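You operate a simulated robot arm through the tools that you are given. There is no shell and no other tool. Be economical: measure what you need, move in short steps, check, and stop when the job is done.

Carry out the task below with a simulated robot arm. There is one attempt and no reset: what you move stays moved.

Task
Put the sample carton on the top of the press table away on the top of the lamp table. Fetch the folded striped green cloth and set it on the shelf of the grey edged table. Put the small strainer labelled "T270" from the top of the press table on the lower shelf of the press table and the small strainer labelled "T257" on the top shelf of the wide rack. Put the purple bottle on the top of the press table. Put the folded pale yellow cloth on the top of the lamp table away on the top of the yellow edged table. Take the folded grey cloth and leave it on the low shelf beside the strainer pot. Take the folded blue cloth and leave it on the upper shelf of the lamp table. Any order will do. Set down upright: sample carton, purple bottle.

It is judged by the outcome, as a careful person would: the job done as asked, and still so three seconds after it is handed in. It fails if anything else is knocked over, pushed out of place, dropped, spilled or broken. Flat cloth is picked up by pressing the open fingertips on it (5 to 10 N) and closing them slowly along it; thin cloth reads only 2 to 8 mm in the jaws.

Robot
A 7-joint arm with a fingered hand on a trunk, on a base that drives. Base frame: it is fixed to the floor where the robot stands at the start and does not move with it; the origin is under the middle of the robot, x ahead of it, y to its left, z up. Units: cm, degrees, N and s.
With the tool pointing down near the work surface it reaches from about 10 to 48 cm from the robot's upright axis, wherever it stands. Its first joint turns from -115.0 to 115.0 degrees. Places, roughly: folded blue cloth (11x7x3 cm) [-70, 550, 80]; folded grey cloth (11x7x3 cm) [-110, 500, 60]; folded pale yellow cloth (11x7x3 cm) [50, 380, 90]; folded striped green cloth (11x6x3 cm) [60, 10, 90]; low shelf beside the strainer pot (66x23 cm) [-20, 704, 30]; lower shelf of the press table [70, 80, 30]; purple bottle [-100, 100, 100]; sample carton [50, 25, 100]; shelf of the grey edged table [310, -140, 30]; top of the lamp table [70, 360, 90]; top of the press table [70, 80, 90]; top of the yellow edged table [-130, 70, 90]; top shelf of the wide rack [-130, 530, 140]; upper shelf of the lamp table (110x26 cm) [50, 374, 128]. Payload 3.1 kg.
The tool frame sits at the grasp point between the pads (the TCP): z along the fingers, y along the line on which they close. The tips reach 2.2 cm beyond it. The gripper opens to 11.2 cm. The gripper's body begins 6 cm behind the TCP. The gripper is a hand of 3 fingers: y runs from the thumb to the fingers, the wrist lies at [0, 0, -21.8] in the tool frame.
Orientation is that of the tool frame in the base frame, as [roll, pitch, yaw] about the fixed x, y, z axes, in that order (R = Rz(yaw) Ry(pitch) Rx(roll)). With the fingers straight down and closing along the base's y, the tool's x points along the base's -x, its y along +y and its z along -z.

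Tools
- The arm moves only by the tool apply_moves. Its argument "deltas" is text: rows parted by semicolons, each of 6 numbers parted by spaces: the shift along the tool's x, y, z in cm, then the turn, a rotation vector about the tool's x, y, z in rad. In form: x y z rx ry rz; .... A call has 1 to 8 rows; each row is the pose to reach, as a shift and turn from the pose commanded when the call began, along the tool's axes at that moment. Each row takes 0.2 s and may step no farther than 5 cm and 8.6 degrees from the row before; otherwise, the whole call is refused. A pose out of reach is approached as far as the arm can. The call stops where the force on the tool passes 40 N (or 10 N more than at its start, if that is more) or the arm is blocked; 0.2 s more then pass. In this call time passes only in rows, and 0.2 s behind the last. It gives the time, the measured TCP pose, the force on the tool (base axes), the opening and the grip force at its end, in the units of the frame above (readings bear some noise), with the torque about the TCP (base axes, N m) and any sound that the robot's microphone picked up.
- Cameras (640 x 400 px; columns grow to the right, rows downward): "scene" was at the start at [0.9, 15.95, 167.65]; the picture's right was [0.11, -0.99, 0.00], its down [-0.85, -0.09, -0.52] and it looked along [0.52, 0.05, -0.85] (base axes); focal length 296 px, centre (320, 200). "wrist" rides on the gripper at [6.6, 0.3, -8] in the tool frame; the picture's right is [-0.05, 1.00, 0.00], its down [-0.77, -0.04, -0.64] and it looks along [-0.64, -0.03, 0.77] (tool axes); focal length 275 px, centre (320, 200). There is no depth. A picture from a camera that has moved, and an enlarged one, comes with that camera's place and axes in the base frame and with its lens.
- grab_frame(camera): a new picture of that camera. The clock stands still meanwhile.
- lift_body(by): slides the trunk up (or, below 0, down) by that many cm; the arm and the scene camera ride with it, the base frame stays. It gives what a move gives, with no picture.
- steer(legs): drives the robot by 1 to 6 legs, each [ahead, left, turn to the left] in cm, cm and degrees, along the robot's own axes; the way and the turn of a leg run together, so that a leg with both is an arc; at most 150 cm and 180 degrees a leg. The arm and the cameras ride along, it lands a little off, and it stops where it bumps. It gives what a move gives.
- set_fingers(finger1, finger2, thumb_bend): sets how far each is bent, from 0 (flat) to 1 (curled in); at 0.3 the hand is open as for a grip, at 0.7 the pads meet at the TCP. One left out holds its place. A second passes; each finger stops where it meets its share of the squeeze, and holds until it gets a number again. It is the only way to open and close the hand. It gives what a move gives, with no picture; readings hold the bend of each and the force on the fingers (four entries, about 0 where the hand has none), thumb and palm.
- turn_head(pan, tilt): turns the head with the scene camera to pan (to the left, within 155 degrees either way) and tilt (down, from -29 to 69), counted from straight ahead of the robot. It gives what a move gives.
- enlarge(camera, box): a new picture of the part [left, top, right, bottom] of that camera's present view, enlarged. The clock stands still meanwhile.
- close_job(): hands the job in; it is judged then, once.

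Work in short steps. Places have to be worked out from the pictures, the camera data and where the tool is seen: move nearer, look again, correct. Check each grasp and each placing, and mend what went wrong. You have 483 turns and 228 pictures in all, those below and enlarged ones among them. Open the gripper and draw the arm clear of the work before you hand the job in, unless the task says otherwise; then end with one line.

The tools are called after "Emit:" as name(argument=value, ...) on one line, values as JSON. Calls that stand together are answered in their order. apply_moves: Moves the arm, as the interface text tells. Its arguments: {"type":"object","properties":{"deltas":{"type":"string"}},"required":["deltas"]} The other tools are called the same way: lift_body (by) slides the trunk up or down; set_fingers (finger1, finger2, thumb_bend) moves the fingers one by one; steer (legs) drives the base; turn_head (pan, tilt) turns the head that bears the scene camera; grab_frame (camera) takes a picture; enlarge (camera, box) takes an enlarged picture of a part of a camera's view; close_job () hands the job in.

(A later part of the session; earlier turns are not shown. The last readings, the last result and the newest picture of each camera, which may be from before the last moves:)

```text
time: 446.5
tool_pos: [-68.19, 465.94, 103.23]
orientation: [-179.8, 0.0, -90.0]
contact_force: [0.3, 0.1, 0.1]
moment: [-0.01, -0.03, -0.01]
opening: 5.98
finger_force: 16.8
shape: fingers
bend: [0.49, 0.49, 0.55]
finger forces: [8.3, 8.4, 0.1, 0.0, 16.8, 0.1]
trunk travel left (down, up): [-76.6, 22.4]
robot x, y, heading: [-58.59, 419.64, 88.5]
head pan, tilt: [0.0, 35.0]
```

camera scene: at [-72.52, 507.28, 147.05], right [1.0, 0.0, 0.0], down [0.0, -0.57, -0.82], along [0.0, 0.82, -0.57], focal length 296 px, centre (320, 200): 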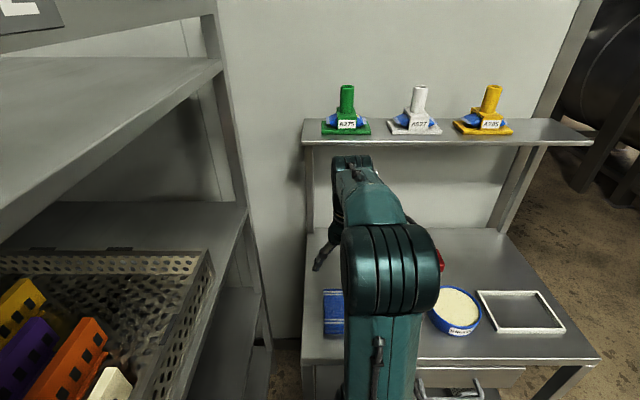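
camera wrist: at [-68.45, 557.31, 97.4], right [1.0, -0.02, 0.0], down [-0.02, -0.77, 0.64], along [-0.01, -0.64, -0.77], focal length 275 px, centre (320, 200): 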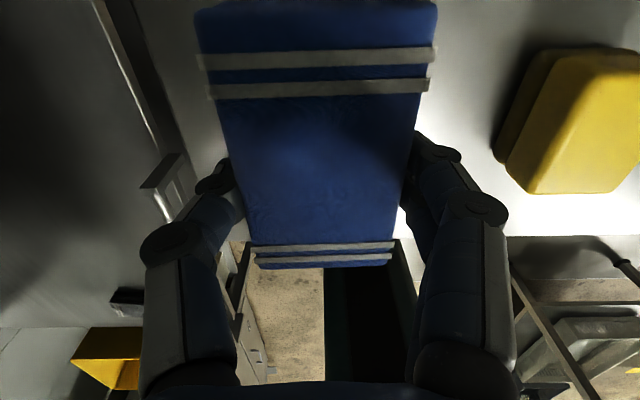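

Raise: trunk +22 and arm +18 cm, then turn to face the lamp table and line up at y≈369.

Emit:
lift_body(by=22)

Emit:
apply_moves(deltas="0 0 -4.5 0 0 0;0 0 -9 0 0 0;0 0 -13.5 0 0 0;0 0 -18 0 0 0")

Emit:
steer(legs=[[0, 0, -88.5], [0, -50, 0], [18, 0, 0]])

Emit:
turn_head(pan=0, tilt=40)

Emit:
grab_frame(camera="scene")

```text
time: 448.9
tool_pos: [-68.25, 466.05, 125.4]
orientation: [-179.9, 0.0, -90.1]
contact_force: [-0.5, 0.7, -1.2]
moment: [0.04, 0.0, 0.0]
opening: 5.99
finger_force: 17.1
shape: fingers
bend: [0.49, 0.49, 0.55]
finger forces: [8.4, 8.4, 0.1, 0.0, 16.8, 0.0]
trunk travel left (down, up): [-98.6, 0.4]
robot x, y, heading: [-57.96, 419.68, 88.4]
head pan, tilt: [0.0, 35.0]
```

```text
time: 449.9
tool_pos: [-68.17, 465.76, 143.34]
orientation: [-179.8, 0.0, -90.0]
contact_force: [-0.1, -0.1, -0.6]
moment: [0.01, 0.02, -0.03]
opening: 6.0
finger_force: 16.4
shape: fingers
bend: [0.49, 0.49, 0.55]
finger forces: [8.2, 8.3, 0.0, 0.1, 16.6, 0.0]
trunk travel left (down, up): [-98.6, 0.4]
robot x, y, heading: [-58.45, 419.79, 88.5]
head pan, tilt: [0.0, 35.0]
```

```text
time: 457.6
tool_pos: [6.77, 383.13, 143.37]
orientation: [-179.9, 0.0, -177.0]
contact_force: [-0.8, 0.8, -0.3]
moment: [-0.02, -0.02, 0.01]
opening: 5.97
finger_force: 16.2
shape: fingers
bend: [0.49, 0.49, 0.55]
finger forces: [8.4, 8.3, 0.1, 0.1, 16.7, 0.0]
trunk travel left (down, up): [-98.6, 0.4]
robot x, y, heading: [-39.01, 370.43, 1.7]
head pan, tilt: [0.0, 35.0]
```

```text
time: 458.3
tool_pos: [6.99, 383.04, 143.37]
orientation: [-179.8, 0.0, -176.9]
contact_force: [0.3, 0.0, -0.1]
moment: [0.02, 0.0, 0.0]
opening: 5.95
finger_force: 16.7
shape: fingers
bend: [0.49, 0.49, 0.55]
finger forces: [8.4, 8.3, 0.0, 0.1, 16.5, 0.0]
trunk travel left (down, up): [-98.6, 0.4]
robot x, y, heading: [-38.77, 370.5, 1.9]
head pan, tilt: [0.0, 40.0]
```

```text
93 pictures are left
camera scene: at [-36.59, 385.95, 186.3], right [0.03, -1.0, 0.0], down [-0.64, -0.02, -0.77], along [0.77, 0.02, -0.64], focal length 296 px, centre (320, 200)
```

scene: 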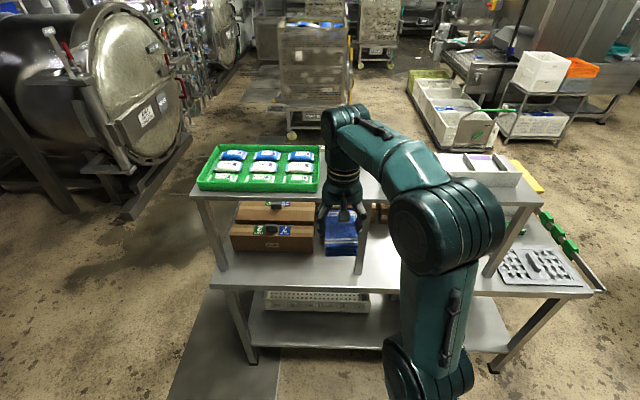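

Strafe right 5.5, ahead 20, then view with the wrist camera (which now looks forward).

Emit:
steer(legs=[[0, -5.5, -1.9], [20, 0, 0]])

Emit:
grab_frame(camera="wrist")

Emit:
grab_frame(camera="scene")

```text
time: 460.4
tool_pos: [27.35, 375.68, 143.41]
orientation: [-179.7, 0.0, -179.2]
contact_force: [-0.2, -0.1, -0.6]
moment: [0.0, 0.02, 0.02]
opening: 5.96
finger_force: 16.8
shape: fingers
bend: [0.49, 0.49, 0.55]
finger forces: [8.3, 8.3, 0.1, 0.1, 16.5, 0.0]
trunk travel left (down, up): [-98.6, 0.4]
robot x, y, heading: [-18.63, 364.88, -0.4]
head pan, tilt: [0.0, 40.0]
```

```text
92 pictures are left
camera wrist: at [20.68, 376.01, 151.47], right [0.03, 1.0, 0.0], down [0.77, -0.02, 0.64], along [0.64, -0.02, -0.77], focal length 275 px, centre (320, 200)
```

wrist: 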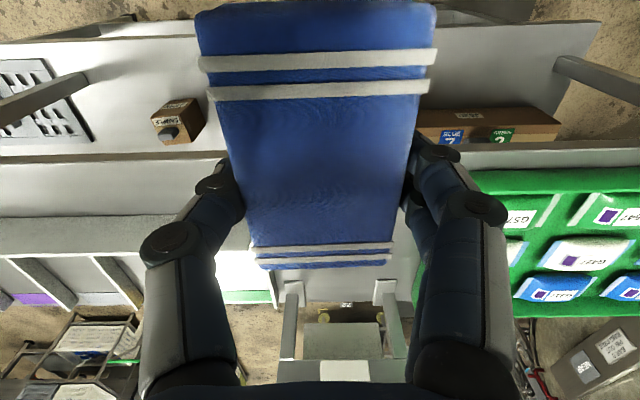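

```text
91 pictures are left
camera scene: at [-16.21, 380.26, 186.29], right [-0.01, -1.0, 0.0], down [-0.64, 0.0, -0.77], along [0.77, -0.01, -0.64], focal length 296 px, centre (320, 200)
```

scene: 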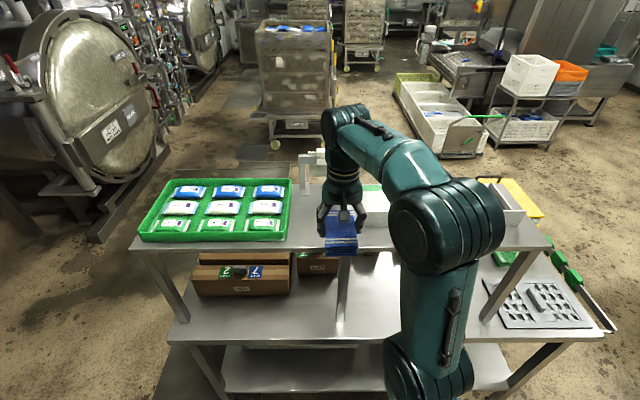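

Free window y≈370–386, x 36–56 between trough, frame and tray. Strafe left 2.3, ahead 18, then lower.

Emit:
steer(legs=[[0, 2.3, 0], [18, 0, 0]])

Emit:
lift_body(by=-8)

Emit:
grab_frame(camera="wrist")

```text
time: 462.3
tool_pos: [44.8, 378.03, 143.43]
orientation: [-179.8, 0.1, -179.0]
contact_force: [-1.2, -0.3, 0.0]
moment: [0.01, 0.02, 0.02]
opening: 5.98
finger_force: 16.7
shape: fingers
bend: [0.49, 0.49, 0.55]
finger forces: [8.3, 8.4, 0.0, 0.0, 16.6, 0.0]
trunk travel left (down, up): [-98.6, 0.4]
robot x, y, heading: [-1.22, 367.16, -0.5]
head pan, tilt: [0.0, 40.0]
```

```text
time: 463.5
tool_pos: [45.12, 377.94, 135.27]
orientation: [-179.8, 0.0, -179.0]
contact_force: [0.4, 0.0, -0.2]
moment: [-0.03, -0.02, -0.03]
opening: 5.96
finger_force: 16.3
shape: fingers
bend: [0.49, 0.49, 0.55]
finger forces: [8.3, 8.3, 0.1, 0.0, 16.7, 0.0]
trunk travel left (down, up): [-90.6, 8.4]
robot x, y, heading: [-1.07, 367.19, -0.1]
head pan, tilt: [0.0, 40.0]
```

```text
90 pictures are left
camera wrist: at [38.49, 378.19, 143.42], right [0.03, 1.0, 0.0], down [0.77, -0.02, 0.64], along [0.64, -0.02, -0.77], focal length 275 px, centre (320, 200)
```

wrist: 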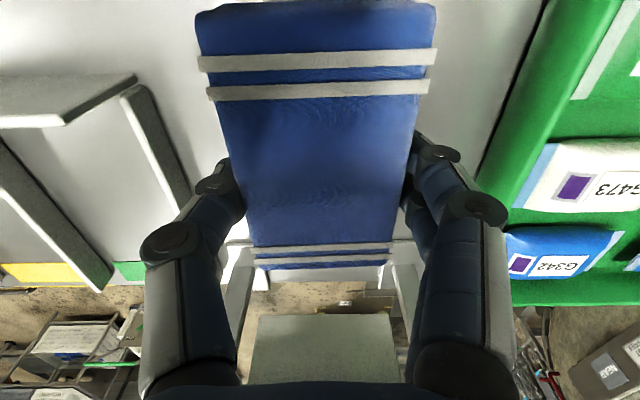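

Good clearance both sides. Lower in small steps.

Emit:
lift_body(by=-2.5)

Emit:
lift_body(by=-1)

Emit:
lift_body(by=-0.8)

```text
time: 464.2
tool_pos: [45.07, 378.04, 132.89]
orientation: [-179.8, 0.0, -179.0]
contact_force: [-1.0, -0.1, -1.1]
moment: [-0.02, 0.01, 0.02]
opening: 6.0
finger_force: 16.7
shape: fingers
bend: [0.49, 0.49, 0.55]
finger forces: [8.3, 8.3, 0.0, 0.0, 16.5, 0.0]
trunk travel left (down, up): [-88.1, 10.9]
robot x, y, heading: [-0.96, 366.94, -0.3]
head pan, tilt: [0.0, 40.0]
```

```text
time: 464.8
tool_pos: [45.02, 378.09, 131.88]
orientation: [-179.8, 0.0, -179.0]
contact_force: [0.4, -0.5, -0.1]
moment: [-0.02, 0.03, -0.04]
opening: 5.98
finger_force: 16.6
shape: fingers
bend: [0.49, 0.49, 0.55]
finger forces: [8.3, 8.4, 0.0, 0.0, 16.6, 0.0]
trunk travel left (down, up): [-87.1, 11.9]
robot x, y, heading: [-1.01, 367.35, -0.3]
head pan, tilt: [0.0, 40.0]
```

```text
time: 465.3
tool_pos: [45.15, 377.88, 131.08]
orientation: [-179.7, 0.1, -179.0]
contact_force: [-0.9, 0.0, -0.2]
moment: [0.05, -0.01, 0.01]
opening: 5.95
finger_force: 16.7
shape: fingers
bend: [0.49, 0.49, 0.55]
finger forces: [8.2, 8.3, 0.0, 0.0, 16.6, 0.1]
trunk travel left (down, up): [-86.3, 12.7]
robot x, y, heading: [-0.94, 367.04, -0.4]
head pan, tilt: [0.0, 40.0]
```

Emit:
lift_body(by=-0.8)

Emit:
lift_body(by=-0.8)

Emit:
lift_body(by=-0.8)

```text
time: 465.9
tool_pos: [45.21, 377.96, 130.22]
orientation: [-179.8, 0.1, -179.1]
contact_force: [1.2, 0.2, 5.7]
moment: [0.19, -0.02, 0.0]
opening: 6.0
finger_force: 17.2
shape: fingers
bend: [0.49, 0.49, 0.55]
finger forces: [8.6, 8.5, 0.0, 0.0, 17.4, 0.0]
trunk travel left (down, up): [-85.5, 13.5]
robot x, y, heading: [-1.13, 367.36, -0.1]
head pan, tilt: [0.0, 40.0]
```

```text
time: 466.5
tool_pos: [45.0, 377.94, 129.75]
orientation: [179.9, 0.4, -179.0]
contact_force: [7.8, 1.9, 40.1]
moment: [0.83, -0.12, -0.13]
opening: 6.01
finger_force: 24.9
shape: fingers
bend: [0.51, 0.51, 0.56]
finger forces: [18.1, 15.5, 0.0, 0.0, 16.7, 0.0]
trunk travel left (down, up): [-84.7, 14.3]
robot x, y, heading: [-1.08, 367.23, -0.4]
head pan, tilt: [0.0, 40.0]
```

```text
time: 466.8
tool_pos: [45.05, 377.9, 129.68]
orientation: [179.9, 0.9, -179.1]
contact_force: [-2.0, -1.2, 20.1]
moment: [0.33, 0.05, 0.0]
opening: 6.01
finger_force: 19.3
shape: fingers
bend: [0.52, 0.52, 0.56]
finger forces: [10.8, 8.6, 0.1, 0.1, 18.6, 0.0]
trunk travel left (down, up): [-84.7, 14.3]
robot x, y, heading: [-1.08, 367.28, -0.3]
head pan, tilt: [0.0, 40.0]
stopped: the force on the tool passed its limit at 58 N (the readings are from after the stop); the commanded pose is now the measured one
```

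Contact. Relieve, open moderately, and rise.

Emit:
lift_body(by=0.5)

Emit:
set_fingers(finger1=0.4, finger2=0.4, thumb_bend=0.4)

Emit:
lift_body(by=12)

Emit:
grab_frame(camera="wrist")

```text
time: 467.3
tool_pos: [45.22, 378.2, 129.96]
orientation: [180.0, 0.3, -179.0]
contact_force: [0.3, 0.0, -0.1]
moment: [0.02, -0.02, -0.02]
opening: 5.98
finger_force: 16.9
shape: fingers
bend: [0.5, 0.5, 0.56]
finger forces: [8.5, 8.5, 0.1, 0.0, 17.0, 0.1]
trunk travel left (down, up): [-85.2, 13.8]
robot x, y, heading: [-1.3, 367.15, -0.2]
head pan, tilt: [0.0, 40.0]
```

```text
time: 468.3
tool_pos: [45.28, 378.05, 129.94]
orientation: [-180.0, 0.5, -179.0]
contact_force: [0.3, 0.9, 1.1]
moment: [0.02, -0.02, 0.01]
opening: 8.29
finger_force: 0.2
shape: fingers
bend: [0.4, 0.4, 0.4]
finger forces: [0.0, 0.0, 0.0, 0.1, 0.0, 0.0]
trunk travel left (down, up): [-85.2, 13.8]
robot x, y, heading: [-0.76, 367.06, -0.3]
head pan, tilt: [0.0, 40.0]
```

```text
time: 469.8
tool_pos: [45.19, 378.07, 142.0]
orientation: [180.0, 0.5, -179.1]
contact_force: [0.0, -0.2, 0.8]
moment: [-0.01, 0.02, 0.01]
opening: 8.32
finger_force: 0.1
shape: fingers
bend: [0.4, 0.4, 0.4]
finger forces: [0.1, 0.0, 0.1, 0.0, 0.1, 0.1]
trunk travel left (down, up): [-97.2, 1.8]
robot x, y, heading: [-1.1, 366.96, -0.5]
head pan, tilt: [0.0, 40.0]
```

```text
89 pictures are left
camera wrist: at [38.56, 378.23, 150.07], right [0.03, 1.0, 0.0], down [0.77, -0.02, 0.64], along [0.64, -0.02, -0.77], focal length 275 px, centre (320, 200)
```

wrist: 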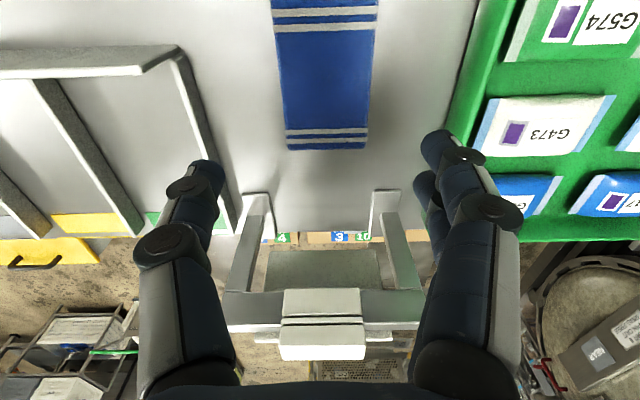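

Blue cloth is on the upper shelf. Last: the grey cloth on the rack's third shelf (z≈56) at ≈(−115, 497), long axis ≈ along x. I back off and return the hand to the forward-tilted pose.

Emit:
steer(legs=[[-45, 0, 0]])

Emit:
apply_moves(deltas="0 0 0 0 0 0.145;0 0 0 0 0 0.29;0 0 0 0 0 0.435;0 0 0 0 0 0.58;0 0 0 0 0 0.725;0 0 0 0 0 0.87;0 0 0 0 0 1.015;0 0 0 0 0 1.16")

Emit:
apply_moves(deltas="0 0 0 0 0 0.145;0 0 0 0 0 0.29;0 0 0 0 0 0.435;0 0 0 0 0 0.58;0 0 0 0 0 0.725;0 0 0 0 0 0.87;0 0 0 0 0 1.015;0 0 0 0 0 1.16")

Emit:
apply_moves(deltas="0 0 0 0 0 0.145;0 0 0 0 0 0.29;0 0 0 0 0 0.435;0 0 0 0 0 0.58;0 0 0 0 0 0.725;0 0 0 0 0 0.82")

Emit:
lift_body(by=-30)

Emit:
apply_moves(deltas="0 2 3 0 0.137 0;0 4 6 0 0.274 0;0 6 9 0 0.411 0;0 8 12 0 0.548 0;0 10 12 0 0.685 0;0 12 12 0 0.815 0")

```text
time: 472.6
tool_pos: [-0.33, 378.41, 141.95]
orientation: [180.0, 0.4, -179.0]
contact_force: [0.3, -0.7, 0.7]
moment: [0.02, 0.02, -0.02]
opening: 8.35
finger_force: 0.1
shape: fingers
bend: [0.4, 0.4, 0.4]
finger forces: [0.1, 0.0, 0.0, 0.0, 0.0, 0.0]
trunk travel left (down, up): [-97.2, 1.8]
robot x, y, heading: [-46.35, 367.52, -0.2]
head pan, tilt: [0.0, 40.0]
```

```text
time: 474.4
tool_pos: [-0.4, 378.32, 142.1]
orientation: [179.6, 0.2, 114.3]
contact_force: [-0.3, -0.5, 0.7]
moment: [0.02, -0.01, 0.0]
opening: 8.34
finger_force: 0.1
shape: fingers
bend: [0.4, 0.4, 0.4]
finger forces: [0.0, 0.0, 0.1, 0.0, 0.0, 0.1]
trunk travel left (down, up): [-97.2, 1.8]
robot x, y, heading: [-46.38, 367.67, -0.4]
head pan, tilt: [0.0, 40.0]
```

```text
time: 476.2
tool_pos: [-0.33, 378.3, 141.9]
orientation: [179.5, -0.4, 48.0]
contact_force: [-0.1, -0.7, -0.5]
moment: [0.01, -0.03, -0.01]
opening: 8.31
finger_force: 0.1
shape: fingers
bend: [0.4, 0.4, 0.4]
finger forces: [0.0, 0.0, 0.0, 0.1, 0.1, 0.1]
trunk travel left (down, up): [-97.2, 1.8]
robot x, y, heading: [-46.52, 367.66, -0.4]
head pan, tilt: [0.0, 40.0]
```

```text
time: 477.6
tool_pos: [-0.41, 378.35, 141.85]
orientation: [180.0, -0.5, 0.8]
contact_force: [0.2, -0.6, 0.0]
moment: [0.0, 0.0, 0.0]
opening: 8.34
finger_force: 0.1
shape: fingers
bend: [0.4, 0.4, 0.4]
finger forces: [0.0, 0.0, 0.1, 0.0, 0.0, 0.0]
trunk travel left (down, up): [-97.2, 1.8]
robot x, y, heading: [-46.89, 367.62, -0.3]
head pan, tilt: [0.0, 40.0]
```

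```text
time: 480.6
tool_pos: [-0.39, 378.29, 112.02]
orientation: [-180.0, -0.5, 1.0]
contact_force: [-0.4, 0.7, 0.9]
moment: [0.02, 0.01, 0.0]
opening: 8.34
finger_force: 0.1
shape: fingers
bend: [0.4, 0.4, 0.4]
finger forces: [0.0, 0.0, 0.0, 0.0, 0.0, 0.1]
trunk travel left (down, up): [-67.2, 31.8]
robot x, y, heading: [-46.75, 367.09, -0.5]
head pan, tilt: [0.0, 40.0]
```

```text
time: 482.0
tool_pos: [0.13, 367.76, 99.7]
orientation: [-177.3, -43.6, 0.1]
contact_force: [0.0, -0.1, 1.2]
moment: [0.02, -0.02, 0.01]
opening: 8.33
finger_force: 0.1
shape: fingers
bend: [0.4, 0.4, 0.4]
finger forces: [0.0, 0.1, 0.0, 0.1, 0.0, 0.1]
out of reach, approached as far as the arm can: row 4, 5, 6
trunk travel left (down, up): [-67.2, 31.8]
robot x, y, heading: [-46.59, 367.24, -0.2]
head pan, tilt: [0.0, 40.0]
```

Now travel: turn north, advance to y≈475, x≈−28, then turn to heading 168 facing the rack's open side, and lower to shelf level.

Emit:
steer(legs=[[0, 0, 90], [108, -18, 0], [0, 0, 78]])

Emit:
lift_body(by=-30)

Emit:
turn_head(pan=0, tilt=25)

Emit:
grab_frame(camera="scene")

```text
time: 494.7
tool_pos: [-72.08, 482.64, 99.89]
orientation: [-177.9, -43.8, 168.7]
contact_force: [-0.4, -0.5, 0.3]
moment: [-0.01, 0.02, -0.04]
opening: 8.35
finger_force: 0.1
shape: fingers
bend: [0.4, 0.4, 0.4]
finger forces: [0.0, 0.0, 0.0, 0.1, 0.1, 0.0]
trunk travel left (down, up): [-67.2, 31.8]
robot x, y, heading: [-26.18, 473.0, 167.7]
head pan, tilt: [0.0, 40.0]
```

```text
time: 497.7
tool_pos: [-72.1, 482.46, 69.75]
orientation: [-177.9, -43.7, 168.7]
contact_force: [-0.1, -0.6, 0.7]
moment: [0.02, -0.04, 0.02]
opening: 8.35
finger_force: 0.0
shape: fingers
bend: [0.4, 0.4, 0.4]
finger forces: [0.0, 0.0, 0.0, 0.0, 0.0, 0.0]
trunk travel left (down, up): [-37.2, 61.8]
robot x, y, heading: [-26.03, 473.11, 167.8]
head pan, tilt: [0.0, 40.0]
```

```text
time: 498.4
tool_pos: [-72.13, 482.65, 69.85]
orientation: [-177.9, -43.7, 168.7]
contact_force: [-0.4, 0.3, 0.3]
moment: [0.05, 0.01, -0.01]
opening: 8.34
finger_force: 0.1
shape: fingers
bend: [0.4, 0.4, 0.4]
finger forces: [0.0, 0.0, 0.1, 0.0, 0.0, 0.0]
trunk travel left (down, up): [-37.2, 61.8]
robot x, y, heading: [-26.24, 473.17, 167.9]
head pan, tilt: [0.0, 25.0]
```

```text
88 pictures are left
camera scene: at [-32.41, 458.84, 127.15], right [0.21, 0.98, 0.0], down [0.41, -0.09, -0.91], along [-0.89, 0.19, -0.42], focal length 296 px, centre (320, 200)
```

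scene: 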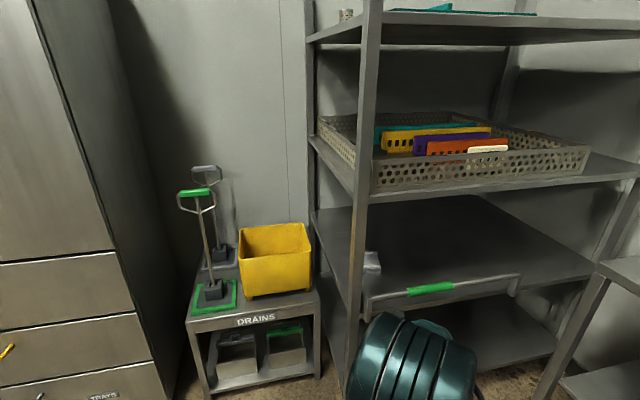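

The rack's shelf has a pull bar (z≈67) along its front edge; the hand must come in over it. I zoom on the cloth to refine.

Emit:
enlarge(camera="scene", box=[320, 200, 540, 330])

Emit:
grab_frame(camera="wrist")

```text
2.91 times, centred on (430, 265) of scene
camera zoom: at [-32.41, 458.84, 127.15], right [0.21, 0.98, 0.0], down [0.41, -0.09, -0.91], along [-0.89, 0.19, -0.42], focal length 860 px, centre (0, 11)
```

zoom: 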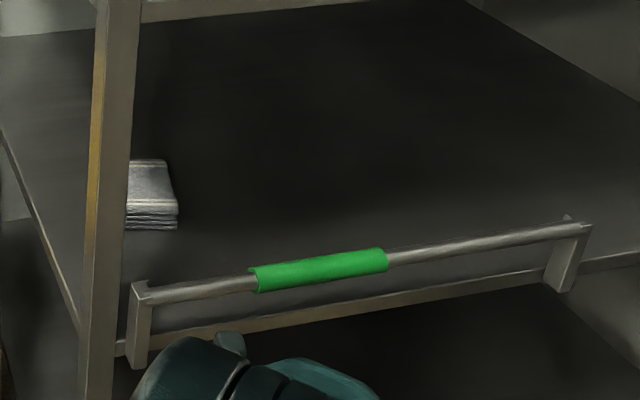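

```text
86 pictures are left
camera wrist: at [-71.26, 483.02, 80.25], right [0.2, 0.98, -0.06], down [0.98, -0.21, -0.07], along [-0.08, -0.04, -1.0], focal length 275 px, centre (320, 200)
```

wrist: 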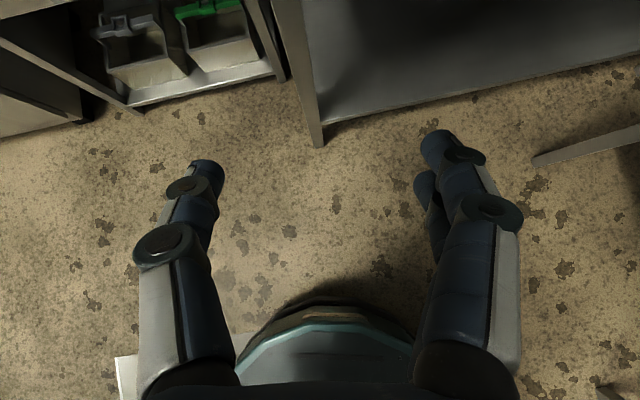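

Cloth centre ≈(−117, 497), bar at z≈66, x≈−94. I'll come in at yaw ≈175°, 9 cm clear of the post: raise 8, turn +6.5°, strafe right 15, then ahead.

Emit:
lift_body(by=7)

Emit:
steer(legs=[[0, 0, 6.5], [0, -15.4, 0], [18, 0, 0]])

Emit:
grab_frame(camera="wrist")

Emit:
grab_frame(camera="scene")

```text
time: 499.5
tool_pos: [-72.16, 482.62, 76.83]
orientation: [-178.0, -43.7, 168.7]
contact_force: [0.6, -0.6, 0.3]
moment: [0.03, 0.01, 0.01]
opening: 8.31
finger_force: 0.1
shape: fingers
bend: [0.4, 0.4, 0.4]
finger forces: [0.0, 0.1, 0.0, 0.0, 0.1, 0.0]
trunk travel left (down, up): [-44.2, 54.8]
robot x, y, heading: [-26.14, 473.19, 168.1]
head pan, tilt: [0.0, 25.0]
```

```text
time: 502.6
tool_pos: [-89.23, 494.65, 76.72]
orientation: [-177.9, -43.7, 175.1]
contact_force: [-1.1, 0.6, 1.0]
moment: [0.0, 0.0, 0.03]
opening: 8.3
finger_force: 0.1
shape: fingers
bend: [0.4, 0.4, 0.4]
finger forces: [0.0, 0.0, 0.0, 0.0, 0.0, 0.1]
trunk travel left (down, up): [-44.2, 54.8]
robot x, y, heading: [-42.38, 490.56, 174.1]
head pan, tilt: [0.0, 25.0]
```

```text
85 pictures are left
camera wrist: at [-88.43, 495.23, 87.22], right [0.09, 0.99, -0.06], down [0.99, -0.1, -0.07], along [-0.08, -0.05, -1.0], focal length 275 px, centre (320, 200)
```

wrist: 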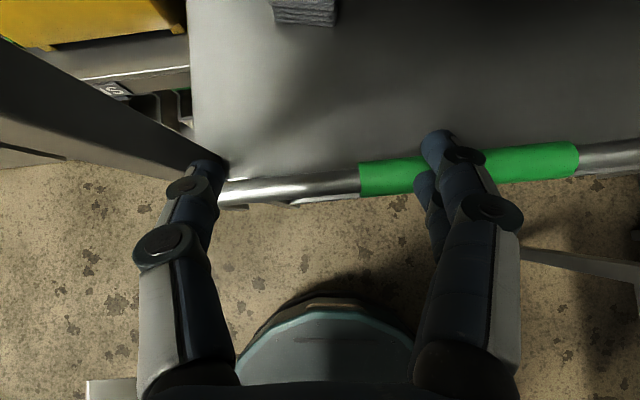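

```text
84 pictures are left
camera scene: at [-47.18, 475.49, 134.16], right [0.1, 0.99, 0.0], down [0.42, -0.04, -0.91], along [-0.9, 0.09, -0.42], focal length 296 px, centre (320, 200)
```

scene: 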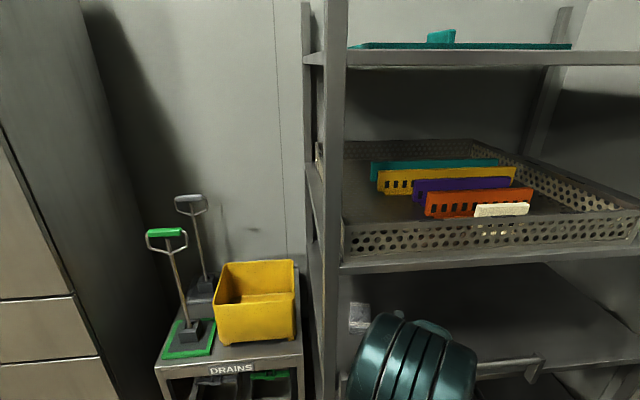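

Near end of the cloth is at (−111, 493.7) → centre ≈(−116.3, 494.8). I drive in 11 cm over the bar and look again.

Emit:
steer(legs=[[11, 0, 0]])

Emit:
grab_frame(camera="wrist")

```text
time: 503.8
tool_pos: [-100.43, 495.95, 76.78]
orientation: [-177.9, -43.7, 175.0]
contact_force: [0.1, -0.6, 0.7]
moment: [0.0, 0.0, 0.03]
opening: 8.35
finger_force: 0.0
shape: fingers
bend: [0.4, 0.4, 0.4]
finger forces: [0.1, 0.1, 0.1, 0.0, 0.1, 0.1]
trunk travel left (down, up): [-44.2, 54.8]
robot x, y, heading: [-53.52, 491.61, 174.0]
head pan, tilt: [0.0, 25.0]
```

```text
83 pictures are left
camera wrist: at [-99.64, 496.43, 87.21], right [0.09, 0.99, -0.06], down [0.99, -0.1, -0.07], along [-0.08, -0.05, -1.0], focal length 275 px, centre (320, 200)
```

wrist: 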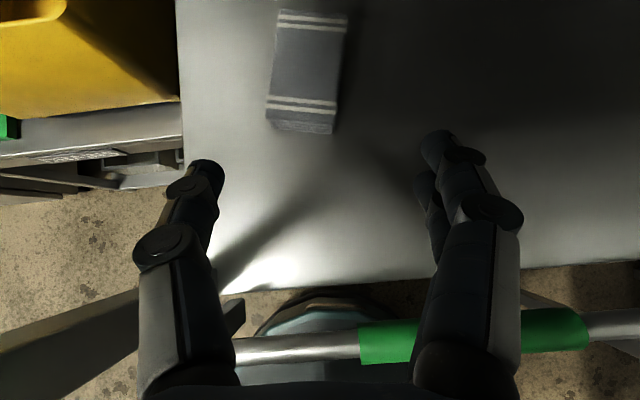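

Cloth centre ≈(−115.8, 495.2). Advance most of the way along the tool axis, with a 2.2 cm lateral correction and −3° yaw.

Emit:
apply_moves(deltas="-0.3 -0.7 4.8 -0.012 0 0.0125;-0.5 -1.4 9.6 -0.024 0 0.025;-0.7 -2.2 14.3 -0.036 0 0.0376")

Emit:
grab_frame(camera="wrist")

Emit:
grab_frame(camera="scene")

```text
time: 504.6
tool_pos: [-109.98, 493.97, 66.06]
orientation: [-177.8, -43.6, 172.1]
contact_force: [-0.7, 0.4, 0.2]
moment: [-0.01, 0.02, 0.03]
opening: 8.34
finger_force: 0.0
shape: fingers
bend: [0.4, 0.4, 0.4]
finger forces: [0.1, 0.0, 0.0, 0.0, 0.0, 0.1]
trunk travel left (down, up): [-44.2, 54.8]
robot x, y, heading: [-53.38, 491.4, 174.0]
head pan, tilt: [0.0, 25.0]
```

```text
82 pictures are left
camera wrist: at [-109.23, 494.5, 76.54], right [0.15, 0.99, -0.06], down [0.99, -0.15, -0.07], along [-0.08, -0.05, -1.0], focal length 275 px, centre (320, 200)
```

wrist: 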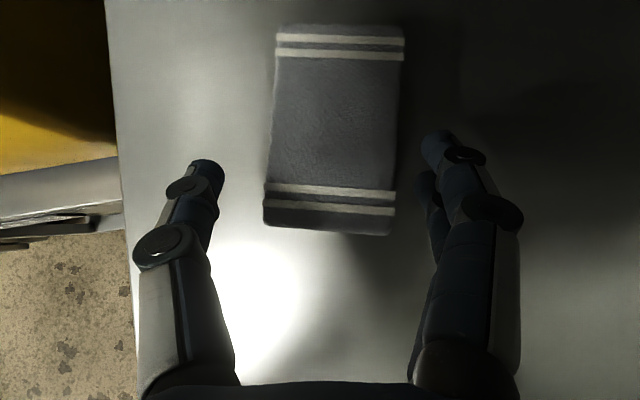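

```text
81 pictures are left
camera scene: at [-58.36, 476.63, 134.16], right [0.1, 0.99, 0.0], down [0.42, -0.04, -0.91], along [-0.9, 0.09, -0.42], focal length 296 px, centre (320, 200)
```

scene: 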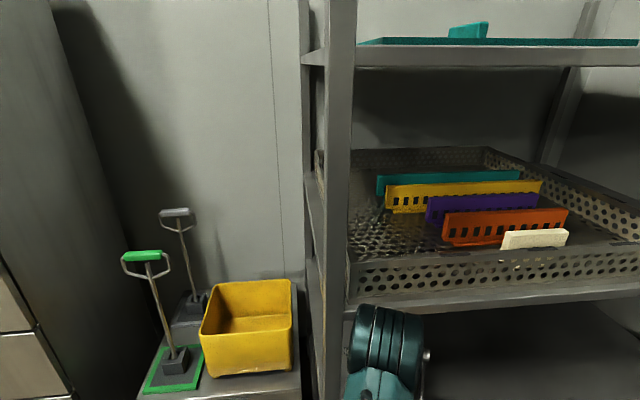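

Nearly there; open slightly wider and advance with care.

Emit:
set_fingers(finger1=0.36, finger2=0.36, thumb_bend=0.36)

Emit:
apply_moves(deltas="-0.4 0.3 3.5 0 0 0;-0.8 0.5 6.6 0 0 0")

Emit:
grab_frame(camera="wrist")

```text
time: 505.6
tool_pos: [-110.01, 494.06, 66.18]
orientation: [-177.9, -43.6, 171.9]
contact_force: [-0.1, -0.2, 0.5]
moment: [-0.02, -0.01, -0.01]
opening: 9.44
finger_force: 0.1
shape: fingers
bend: [0.36, 0.36, 0.36]
finger forces: [0.0, 0.1, 0.0, 0.1, 0.0, 0.0]
trunk travel left (down, up): [-44.2, 54.8]
robot x, y, heading: [-53.55, 491.37, 173.9]
head pan, tilt: [0.0, 25.0]
```

```text
time: 506.2
tool_pos: [-113.76, 494.41, 62.2]
orientation: [-178.4, -45.1, 173.2]
contact_force: [5.0, -2.1, 14.8]
moment: [1.06, -0.3, -0.4]
opening: 9.48
finger_force: 6.7
shape: fingers
bend: [0.36, 0.27, 0.36]
finger forces: [0.0, 14.5, 0.0, 0.0, 0.0, 0.1]
trunk travel left (down, up): [-44.2, 54.8]
robot x, y, heading: [-53.85, 491.62, 174.1]
head pan, tilt: [0.0, 25.0]
stopped in row 2: the force on the tool passed its limit at 48 N (the readings are from after the stop); the commanded pose is now the measured one
```

```text
80 pictures are left
camera wrist: at [-112.75, 494.9, 72.61], right [0.13, 0.99, -0.05], down [0.99, -0.14, -0.1], along [-0.1, -0.04, -0.99], focal length 275 px, centre (320, 200)
```

wrist: 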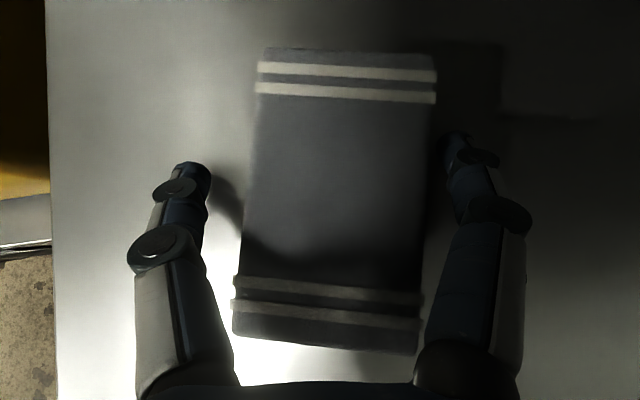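

The finger touched the shelf (shelf z≈60). I raise 0.5 cm and close slowly.

Emit:
lift_body(by=0.5)

Emit:
set_fingers(finger1=0.5, finger2=0.5, thumb_bend=0.5)

Emit:
set_fingers(finger1=0.7, finger2=0.7, thumb_bend=0.7)

Emit:
grab_frame(camera="wrist")

```text
time: 506.7
tool_pos: [-113.71, 494.38, 62.22]
orientation: [-178.6, -45.2, 173.6]
contact_force: [0.8, 0.6, 14.2]
moment: [1.0, -0.08, -0.08]
opening: 9.48
finger_force: 6.4
shape: fingers
bend: [0.36, 0.26, 0.36]
finger forces: [0.0, 13.2, 0.0, 0.0, 0.1, 0.0]
trunk travel left (down, up): [-44.4, 54.6]
robot x, y, heading: [-53.3, 491.29, 174.0]
head pan, tilt: [0.0, 25.0]
stopped: the force on the tool passed its limit at 42 N (the readings are from after the stop); the commanded pose is now the measured one
```

```text
time: 507.7
tool_pos: [-113.77, 494.46, 62.15]
orientation: [-178.4, -45.2, 173.5]
contact_force: [-0.3, 0.3, 17.7]
moment: [1.37, -0.09, 0.04]
opening: 6.28
finger_force: 11.7
shape: fingers
bend: [0.47, 0.25, 0.49]
finger forces: [2.2, 18.3, 0.0, 0.0, 2.4, 0.0]
trunk travel left (down, up): [-44.4, 54.6]
robot x, y, heading: [-53.38, 491.62, 174.0]
head pan, tilt: [0.0, 25.0]
```

```text
time: 508.7
tool_pos: [-113.82, 494.38, 62.33]
orientation: [-178.4, -45.2, 173.5]
contact_force: [-2.7, 2.3, 18.3]
moment: [1.45, 0.0, 0.21]
opening: 5.96
finger_force: 22.6
shape: fingers
bend: [0.43, 0.25, 0.62]
finger forces: [13.0, 18.6, 0.0, 0.1, 13.0, 0.0]
trunk travel left (down, up): [-44.4, 54.6]
robot x, y, heading: [-53.4, 491.62, 173.9]
head pan, tilt: [0.0, 25.0]
```

```text
79 pictures are left
camera wrist: at [-112.64, 494.84, 72.61], right [0.13, 0.99, -0.05], down [0.99, -0.13, -0.1], along [-0.1, -0.04, -0.99], focal length 275 px, centre (320, 200)
```

wrist: 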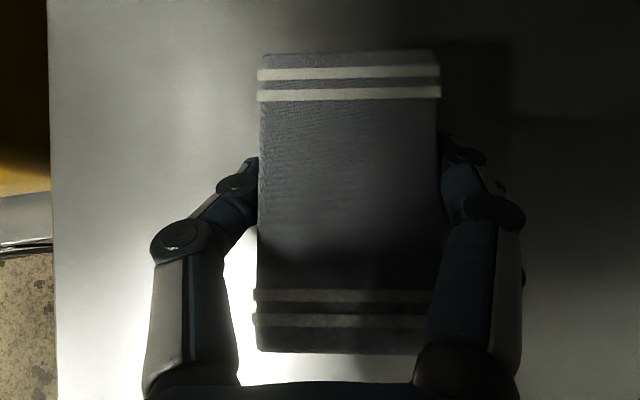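

Finger 2 is pressing on the shelf. I lift 1.5 cm so it can come free and close on the cloth.

Emit:
lift_body(by=1.5)

Emit:
set_fingers(finger1=0.7, finger2=0.7, thumb_bend=0.7)

Emit:
grab_frame(camera="wrist")

```text
time: 509.1
tool_pos: [-113.6, 494.31, 62.14]
orientation: [-178.5, -45.2, 173.9]
contact_force: [-0.6, 3.2, 16.0]
moment: [1.32, -0.07, 0.06]
opening: 5.93
finger_force: 21.1
shape: fingers
bend: [0.43, 0.24, 0.62]
finger forces: [13.0, 16.8, 0.0, 0.1, 13.0, 0.1]
trunk travel left (down, up): [-44.7, 54.3]
robot x, y, heading: [-53.65, 491.84, 174.0]
head pan, tilt: [0.0, 25.0]
stopped: the force on the tool passed its limit at 48 N (the readings are from after the stop); the commanded pose is now the measured one
```

```text
time: 510.1
tool_pos: [-113.47, 494.28, 62.16]
orientation: [-178.4, -45.2, 173.8]
contact_force: [-1.2, -0.6, 21.9]
moment: [1.62, -0.14, 0.04]
opening: 6.03
finger_force: 21.7
shape: fingers
bend: [0.41, 0.24, 0.63]
finger forces: [11.2, 21.6, 0.0, 0.0, 11.0, 0.0]
trunk travel left (down, up): [-44.7, 54.3]
robot x, y, heading: [-53.49, 491.6, 174.0]
head pan, tilt: [0.0, 25.0]
```

```text
78 pictures are left
camera wrist: at [-112.48, 494.7, 72.56], right [0.12, 0.99, -0.05], down [0.99, -0.12, -0.1], along [-0.1, -0.04, -0.99], focal length 275 px, centre (320, 200)
```

wrist: 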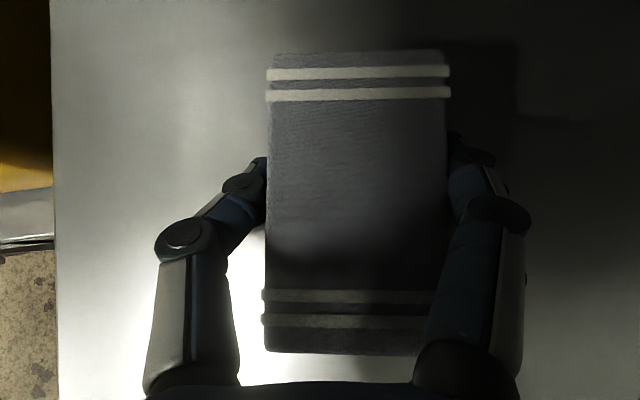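

The elbow is jammed under the shelf above, so lifting is blocked. I release the cloth, back the hand out along its approach, and will regrasp with the base further back and the arm more extended (elbow outside the rack).

Emit:
set_fingers(finger1=0.36, finger2=0.36, thumb_bend=0.36)

Emit:
apply_moves(deltas="0 0 -2 0 0 0;0 0 -5 0 0 0")

Emit:
enlarge(camera="scene", box=[300, 220, 460, 400])

```text
time: 511.1
tool_pos: [-113.55, 494.24, 62.24]
orientation: [-178.4, -45.2, 173.8]
contact_force: [-5.1, 5.0, 17.2]
moment: [1.36, 0.04, 0.44]
opening: 9.51
finger_force: 8.4
shape: fingers
bend: [0.36, 0.24, 0.36]
finger forces: [0.2, 16.7, 0.0, 0.0, 0.1, 0.0]
trunk travel left (down, up): [-44.7, 54.3]
robot x, y, heading: [-53.4, 491.35, 174.3]
head pan, tilt: [0.0, 25.0]
```

```text
time: 511.4
tool_pos: [-113.11, 494.18, 62.45]
orientation: [-178.4, -45.1, 174.1]
contact_force: [-1.0, 2.5, 7.1]
moment: [0.59, 0.01, 0.11]
opening: 9.51
finger_force: 3.7
shape: fingers
bend: [0.36, 0.28, 0.36]
finger forces: [0.0, 7.5, 0.0, 0.0, 0.1, 0.1]
trunk travel left (down, up): [-44.7, 54.3]
robot x, y, heading: [-53.35, 491.69, 174.1]
head pan, tilt: [0.0, 25.0]
stopped in row 1: the force on the tool passed its limit at 50 N (the readings are from after the stop); the commanded pose is now the measured one
```

```text
2.22 times, centred on (380, 310) of scene
camera zoom: at [-58.13, 476.56, 134.69], right [0.1, 0.99, 0.0], down [0.42, -0.04, -0.91], along [-0.9, 0.09, -0.42], focal length 657 px, centre (187, -44)
```

zoom: 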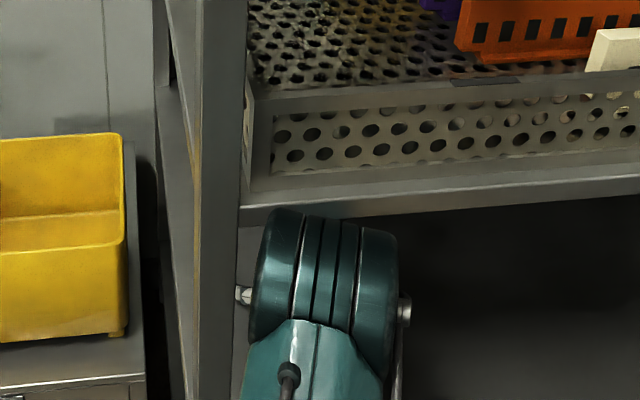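

I slide the base straight back 4 cm to free the elbow from under the shelf edge.

Emit:
steer(legs=[[-3, 0, 0]])

Emit:
grab_frame(camera="wrist")

```text
time: 512.2
tool_pos: [-110.4, 493.87, 62.59]
orientation: [-178.5, -45.4, 174.3]
contact_force: [-1.7, -0.9, 8.4]
moment: [0.54, 0.06, 0.08]
opening: 9.52
finger_force: 4.4
shape: fingers
bend: [0.36, 0.35, 0.36]
finger forces: [0.0, 8.7, 0.0, 0.0, 0.0, 0.0]
trunk travel left (down, up): [-44.7, 54.3]
robot x, y, heading: [-50.54, 491.15, 174.1]
head pan, tilt: [0.0, 25.0]
```

```text
76 pictures are left
camera wrist: at [-109.18, 494.28, 73.06], right [0.11, 0.99, -0.05], down [0.99, -0.12, -0.1], along [-0.11, -0.04, -0.99], focal length 275 px, centre (320, 200)
```

wrist: 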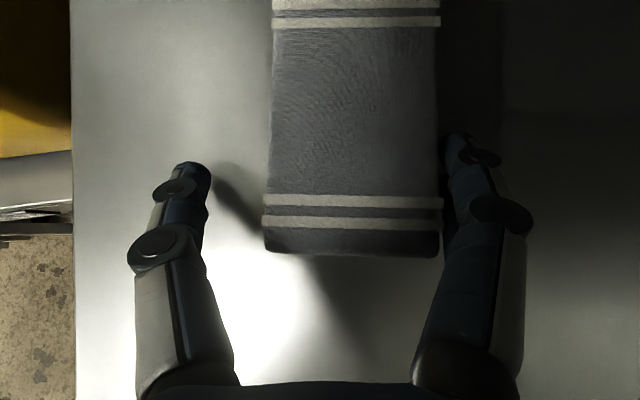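

The cloth stayed and got aligned. Now try lifting 1 cm.

Emit:
lift_body(by=1)

```text
time: 512.8
tool_pos: [-110.43, 494.03, 63.47]
orientation: [-178.4, -45.4, 174.3]
contact_force: [-0.5, -0.5, -0.2]
moment: [0.0, 0.0, 0.01]
opening: 9.5
finger_force: 0.1
shape: fingers
bend: [0.36, 0.36, 0.36]
finger forces: [0.1, 0.0, 0.1, 0.0, 0.0, 0.0]
trunk travel left (down, up): [-45.7, 53.3]
robot x, y, heading: [-50.84, 491.42, 174.4]
head pan, tilt: [0.0, 25.0]
```

Free now. I back the base another 3 cm and extend the arm 8 cm forward over the cloth at the same height, with +0.9 cm lateral correction.

Emit:
steer(legs=[[-3, 0, 0]])

Emit:
apply_moves(deltas="1.9 0.3 1.9 0 0 0;3.8 0.6 3.8 0 0 0;5.7 0.9 5.7 0 0 0")

Emit:
grab_frame(camera="wrist")

Emit:
enlarge(camera="scene", box=[300, 220, 460, 400])

```text
time: 513.6
tool_pos: [-107.13, 493.52, 63.55]
orientation: [-178.4, -45.5, 174.3]
contact_force: [0.2, 0.0, -0.2]
moment: [0.05, -0.02, 0.01]
opening: 9.5
finger_force: 0.0
shape: fingers
bend: [0.36, 0.36, 0.36]
finger forces: [0.1, 0.0, 0.0, 0.1, 0.0, 0.1]
trunk travel left (down, up): [-45.7, 53.3]
robot x, y, heading: [-47.75, 490.89, 173.9]
head pan, tilt: [0.0, 25.0]
```

```text
time: 514.5
tool_pos: [-115.13, 495.08, 63.64]
orientation: [-178.4, -45.4, 174.3]
contact_force: [-0.4, -0.1, -0.4]
moment: [-0.01, 0.02, -0.01]
opening: 9.52
finger_force: 0.1
shape: fingers
bend: [0.36, 0.36, 0.36]
finger forces: [0.0, 0.0, 0.1, 0.0, 0.0, 0.0]
trunk travel left (down, up): [-45.7, 53.3]
robot x, y, heading: [-47.6, 491.21, 173.9]
head pan, tilt: [0.0, 25.0]
```

```text
75 pictures are left
camera wrist: at [-113.96, 495.56, 74.08], right [0.11, 0.99, -0.05], down [0.99, -0.12, -0.1], along [-0.11, -0.04, -0.99], focal length 275 px, centre (320, 200)
```

wrist: 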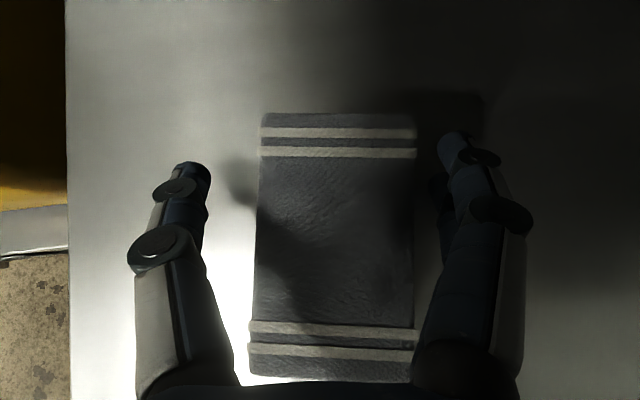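

```text
2.22 times, centred on (380, 310) of scene
camera zoom: at [-52.19, 476.05, 135.69], right [0.1, 0.99, 0.0], down [0.42, -0.04, -0.91], along [-0.9, 0.09, -0.42], focal length 657 px, centre (187, -44)
```

zoom: 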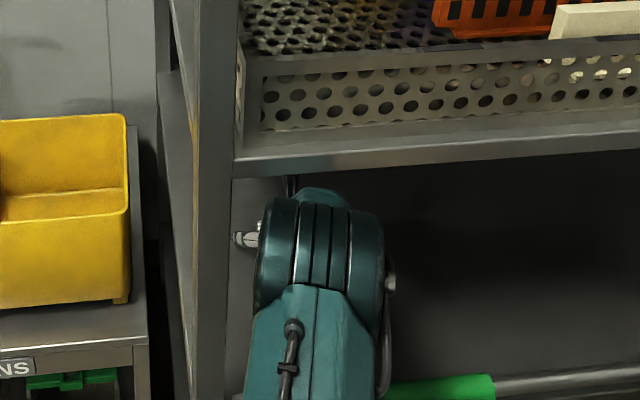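

Elbow is now clear. The hand is ~1.8 cm too deep; I shift back 1.8 and down 0.8, then close.

Emit:
apply_moves(deltas="-1.8 0.1 -0.7 0 0 0")

Emit:
set_fingers(finger1=0.5, finger2=0.5, thumb_bend=0.5)

Emit:
set_fingers(finger1=0.7, finger2=0.7, thumb_bend=0.7)

Emit:
grab_frame(camera="wrist")

```text
time: 514.9
tool_pos: [-113.27, 494.99, 62.91]
orientation: [-178.4, -45.6, 174.4]
contact_force: [-0.7, 0.2, -0.6]
moment: [0.0, -0.01, 0.01]
opening: 9.5
finger_force: 0.1
shape: fingers
bend: [0.36, 0.36, 0.36]
finger forces: [0.0, 0.1, 0.1, 0.0, 0.0, 0.1]
trunk travel left (down, up): [-45.7, 53.3]
robot x, y, heading: [-47.71, 491.15, 173.9]
head pan, tilt: [0.0, 25.0]
```

```text
time: 515.9
tool_pos: [-113.31, 495.04, 63.0]
orientation: [-178.3, -45.5, 174.3]
contact_force: [-2.1, 1.5, 5.4]
moment: [0.26, 0.09, 0.09]
opening: 6.24
finger_force: 5.3
shape: fingers
bend: [0.47, 0.47, 0.49]
finger forces: [1.7, 6.4, 0.0, 0.0, 2.2, 0.0]
trunk travel left (down, up): [-45.7, 53.3]
robot x, y, heading: [-47.84, 491.21, 174.3]
head pan, tilt: [0.0, 25.0]
```

```text
time: 516.9
tool_pos: [-113.1, 494.98, 62.9]
orientation: [-178.4, -45.5, 174.3]
contact_force: [-2.0, 1.1, 6.9]
moment: [0.35, 0.1, 0.09]
opening: 5.98
finger_force: 20.9
shape: fingers
bend: [0.47, 0.47, 0.57]
finger forces: [9.6, 14.3, 0.0, 0.1, 17.4, 0.0]
trunk travel left (down, up): [-45.7, 53.3]
robot x, y, heading: [-47.23, 490.94, 174.1]
head pan, tilt: [0.0, 25.0]
```

```text
73 pictures are left
camera wrist: at [-112.18, 495.44, 73.35], right [0.11, 0.99, -0.05], down [0.99, -0.12, -0.1], along [-0.11, -0.04, -0.99], focal length 275 px, centre (320, 200)
```

wrist: 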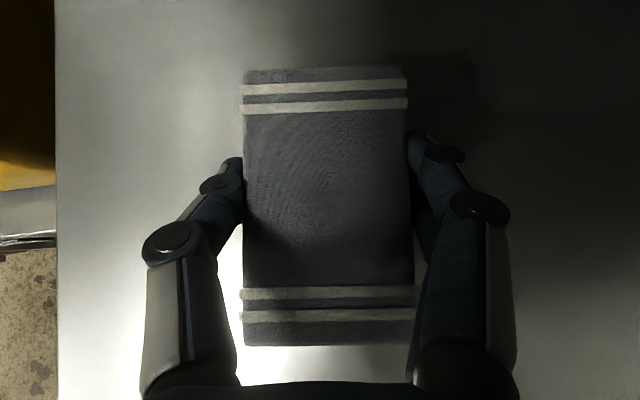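

Firm three-finger grip. Lift 5 cm, back the base 6 cm, then lift further to clear the bar.

Emit:
lift_body(by=5)

Emit:
steer(legs=[[-6, 0, 0]])

Emit:
lift_body(by=5.5)

Emit:
grab_frame(camera="wrist")

```text
time: 517.8
tool_pos: [-113.06, 494.92, 67.44]
orientation: [-178.4, -45.1, 174.2]
contact_force: [0.1, 0.0, -0.5]
moment: [0.03, -0.04, -0.01]
opening: 5.96
finger_force: 17.3
shape: fingers
bend: [0.47, 0.47, 0.57]
finger forces: [9.1, 8.4, 0.0, 0.0, 17.4, 0.1]
trunk travel left (down, up): [-50.7, 48.3]
robot x, y, heading: [-47.17, 491.28, 173.8]
head pan, tilt: [0.0, 25.0]
```

```text
time: 518.7
tool_pos: [-107.28, 494.28, 68.02]
orientation: [-178.4, -45.5, 174.3]
contact_force: [0.5, 0.4, -0.7]
moment: [0.02, 0.02, -0.01]
opening: 5.98
finger_force: 18.1
shape: fingers
bend: [0.47, 0.47, 0.57]
finger forces: [9.1, 8.4, 0.1, 0.1, 17.6, 0.0]
trunk travel left (down, up): [-50.7, 48.3]
robot x, y, heading: [-41.37, 490.17, 174.1]
head pan, tilt: [0.0, 25.0]
```

```text
time: 519.7
tool_pos: [-107.41, 494.38, 73.41]
orientation: [-178.5, -45.5, 174.3]
contact_force: [-0.3, 0.2, -1.0]
moment: [0.01, 0.0, 0.01]
opening: 5.97
finger_force: 17.6
shape: fingers
bend: [0.47, 0.47, 0.57]
finger forces: [9.1, 8.3, 0.0, 0.1, 17.5, 0.1]
trunk travel left (down, up): [-56.2, 42.8]
robot x, y, heading: [-41.79, 490.41, 174.3]
head pan, tilt: [0.0, 25.0]
```

```text
72 pictures are left
camera wrist: at [-106.21, 494.78, 83.78], right [0.11, 0.99, -0.05], down [0.99, -0.12, -0.1], along [-0.11, -0.04, -0.99], focal length 275 px, centre (320, 200)
```

wrist: 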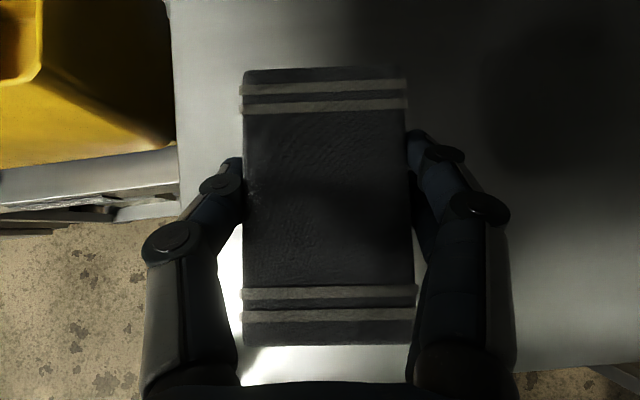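

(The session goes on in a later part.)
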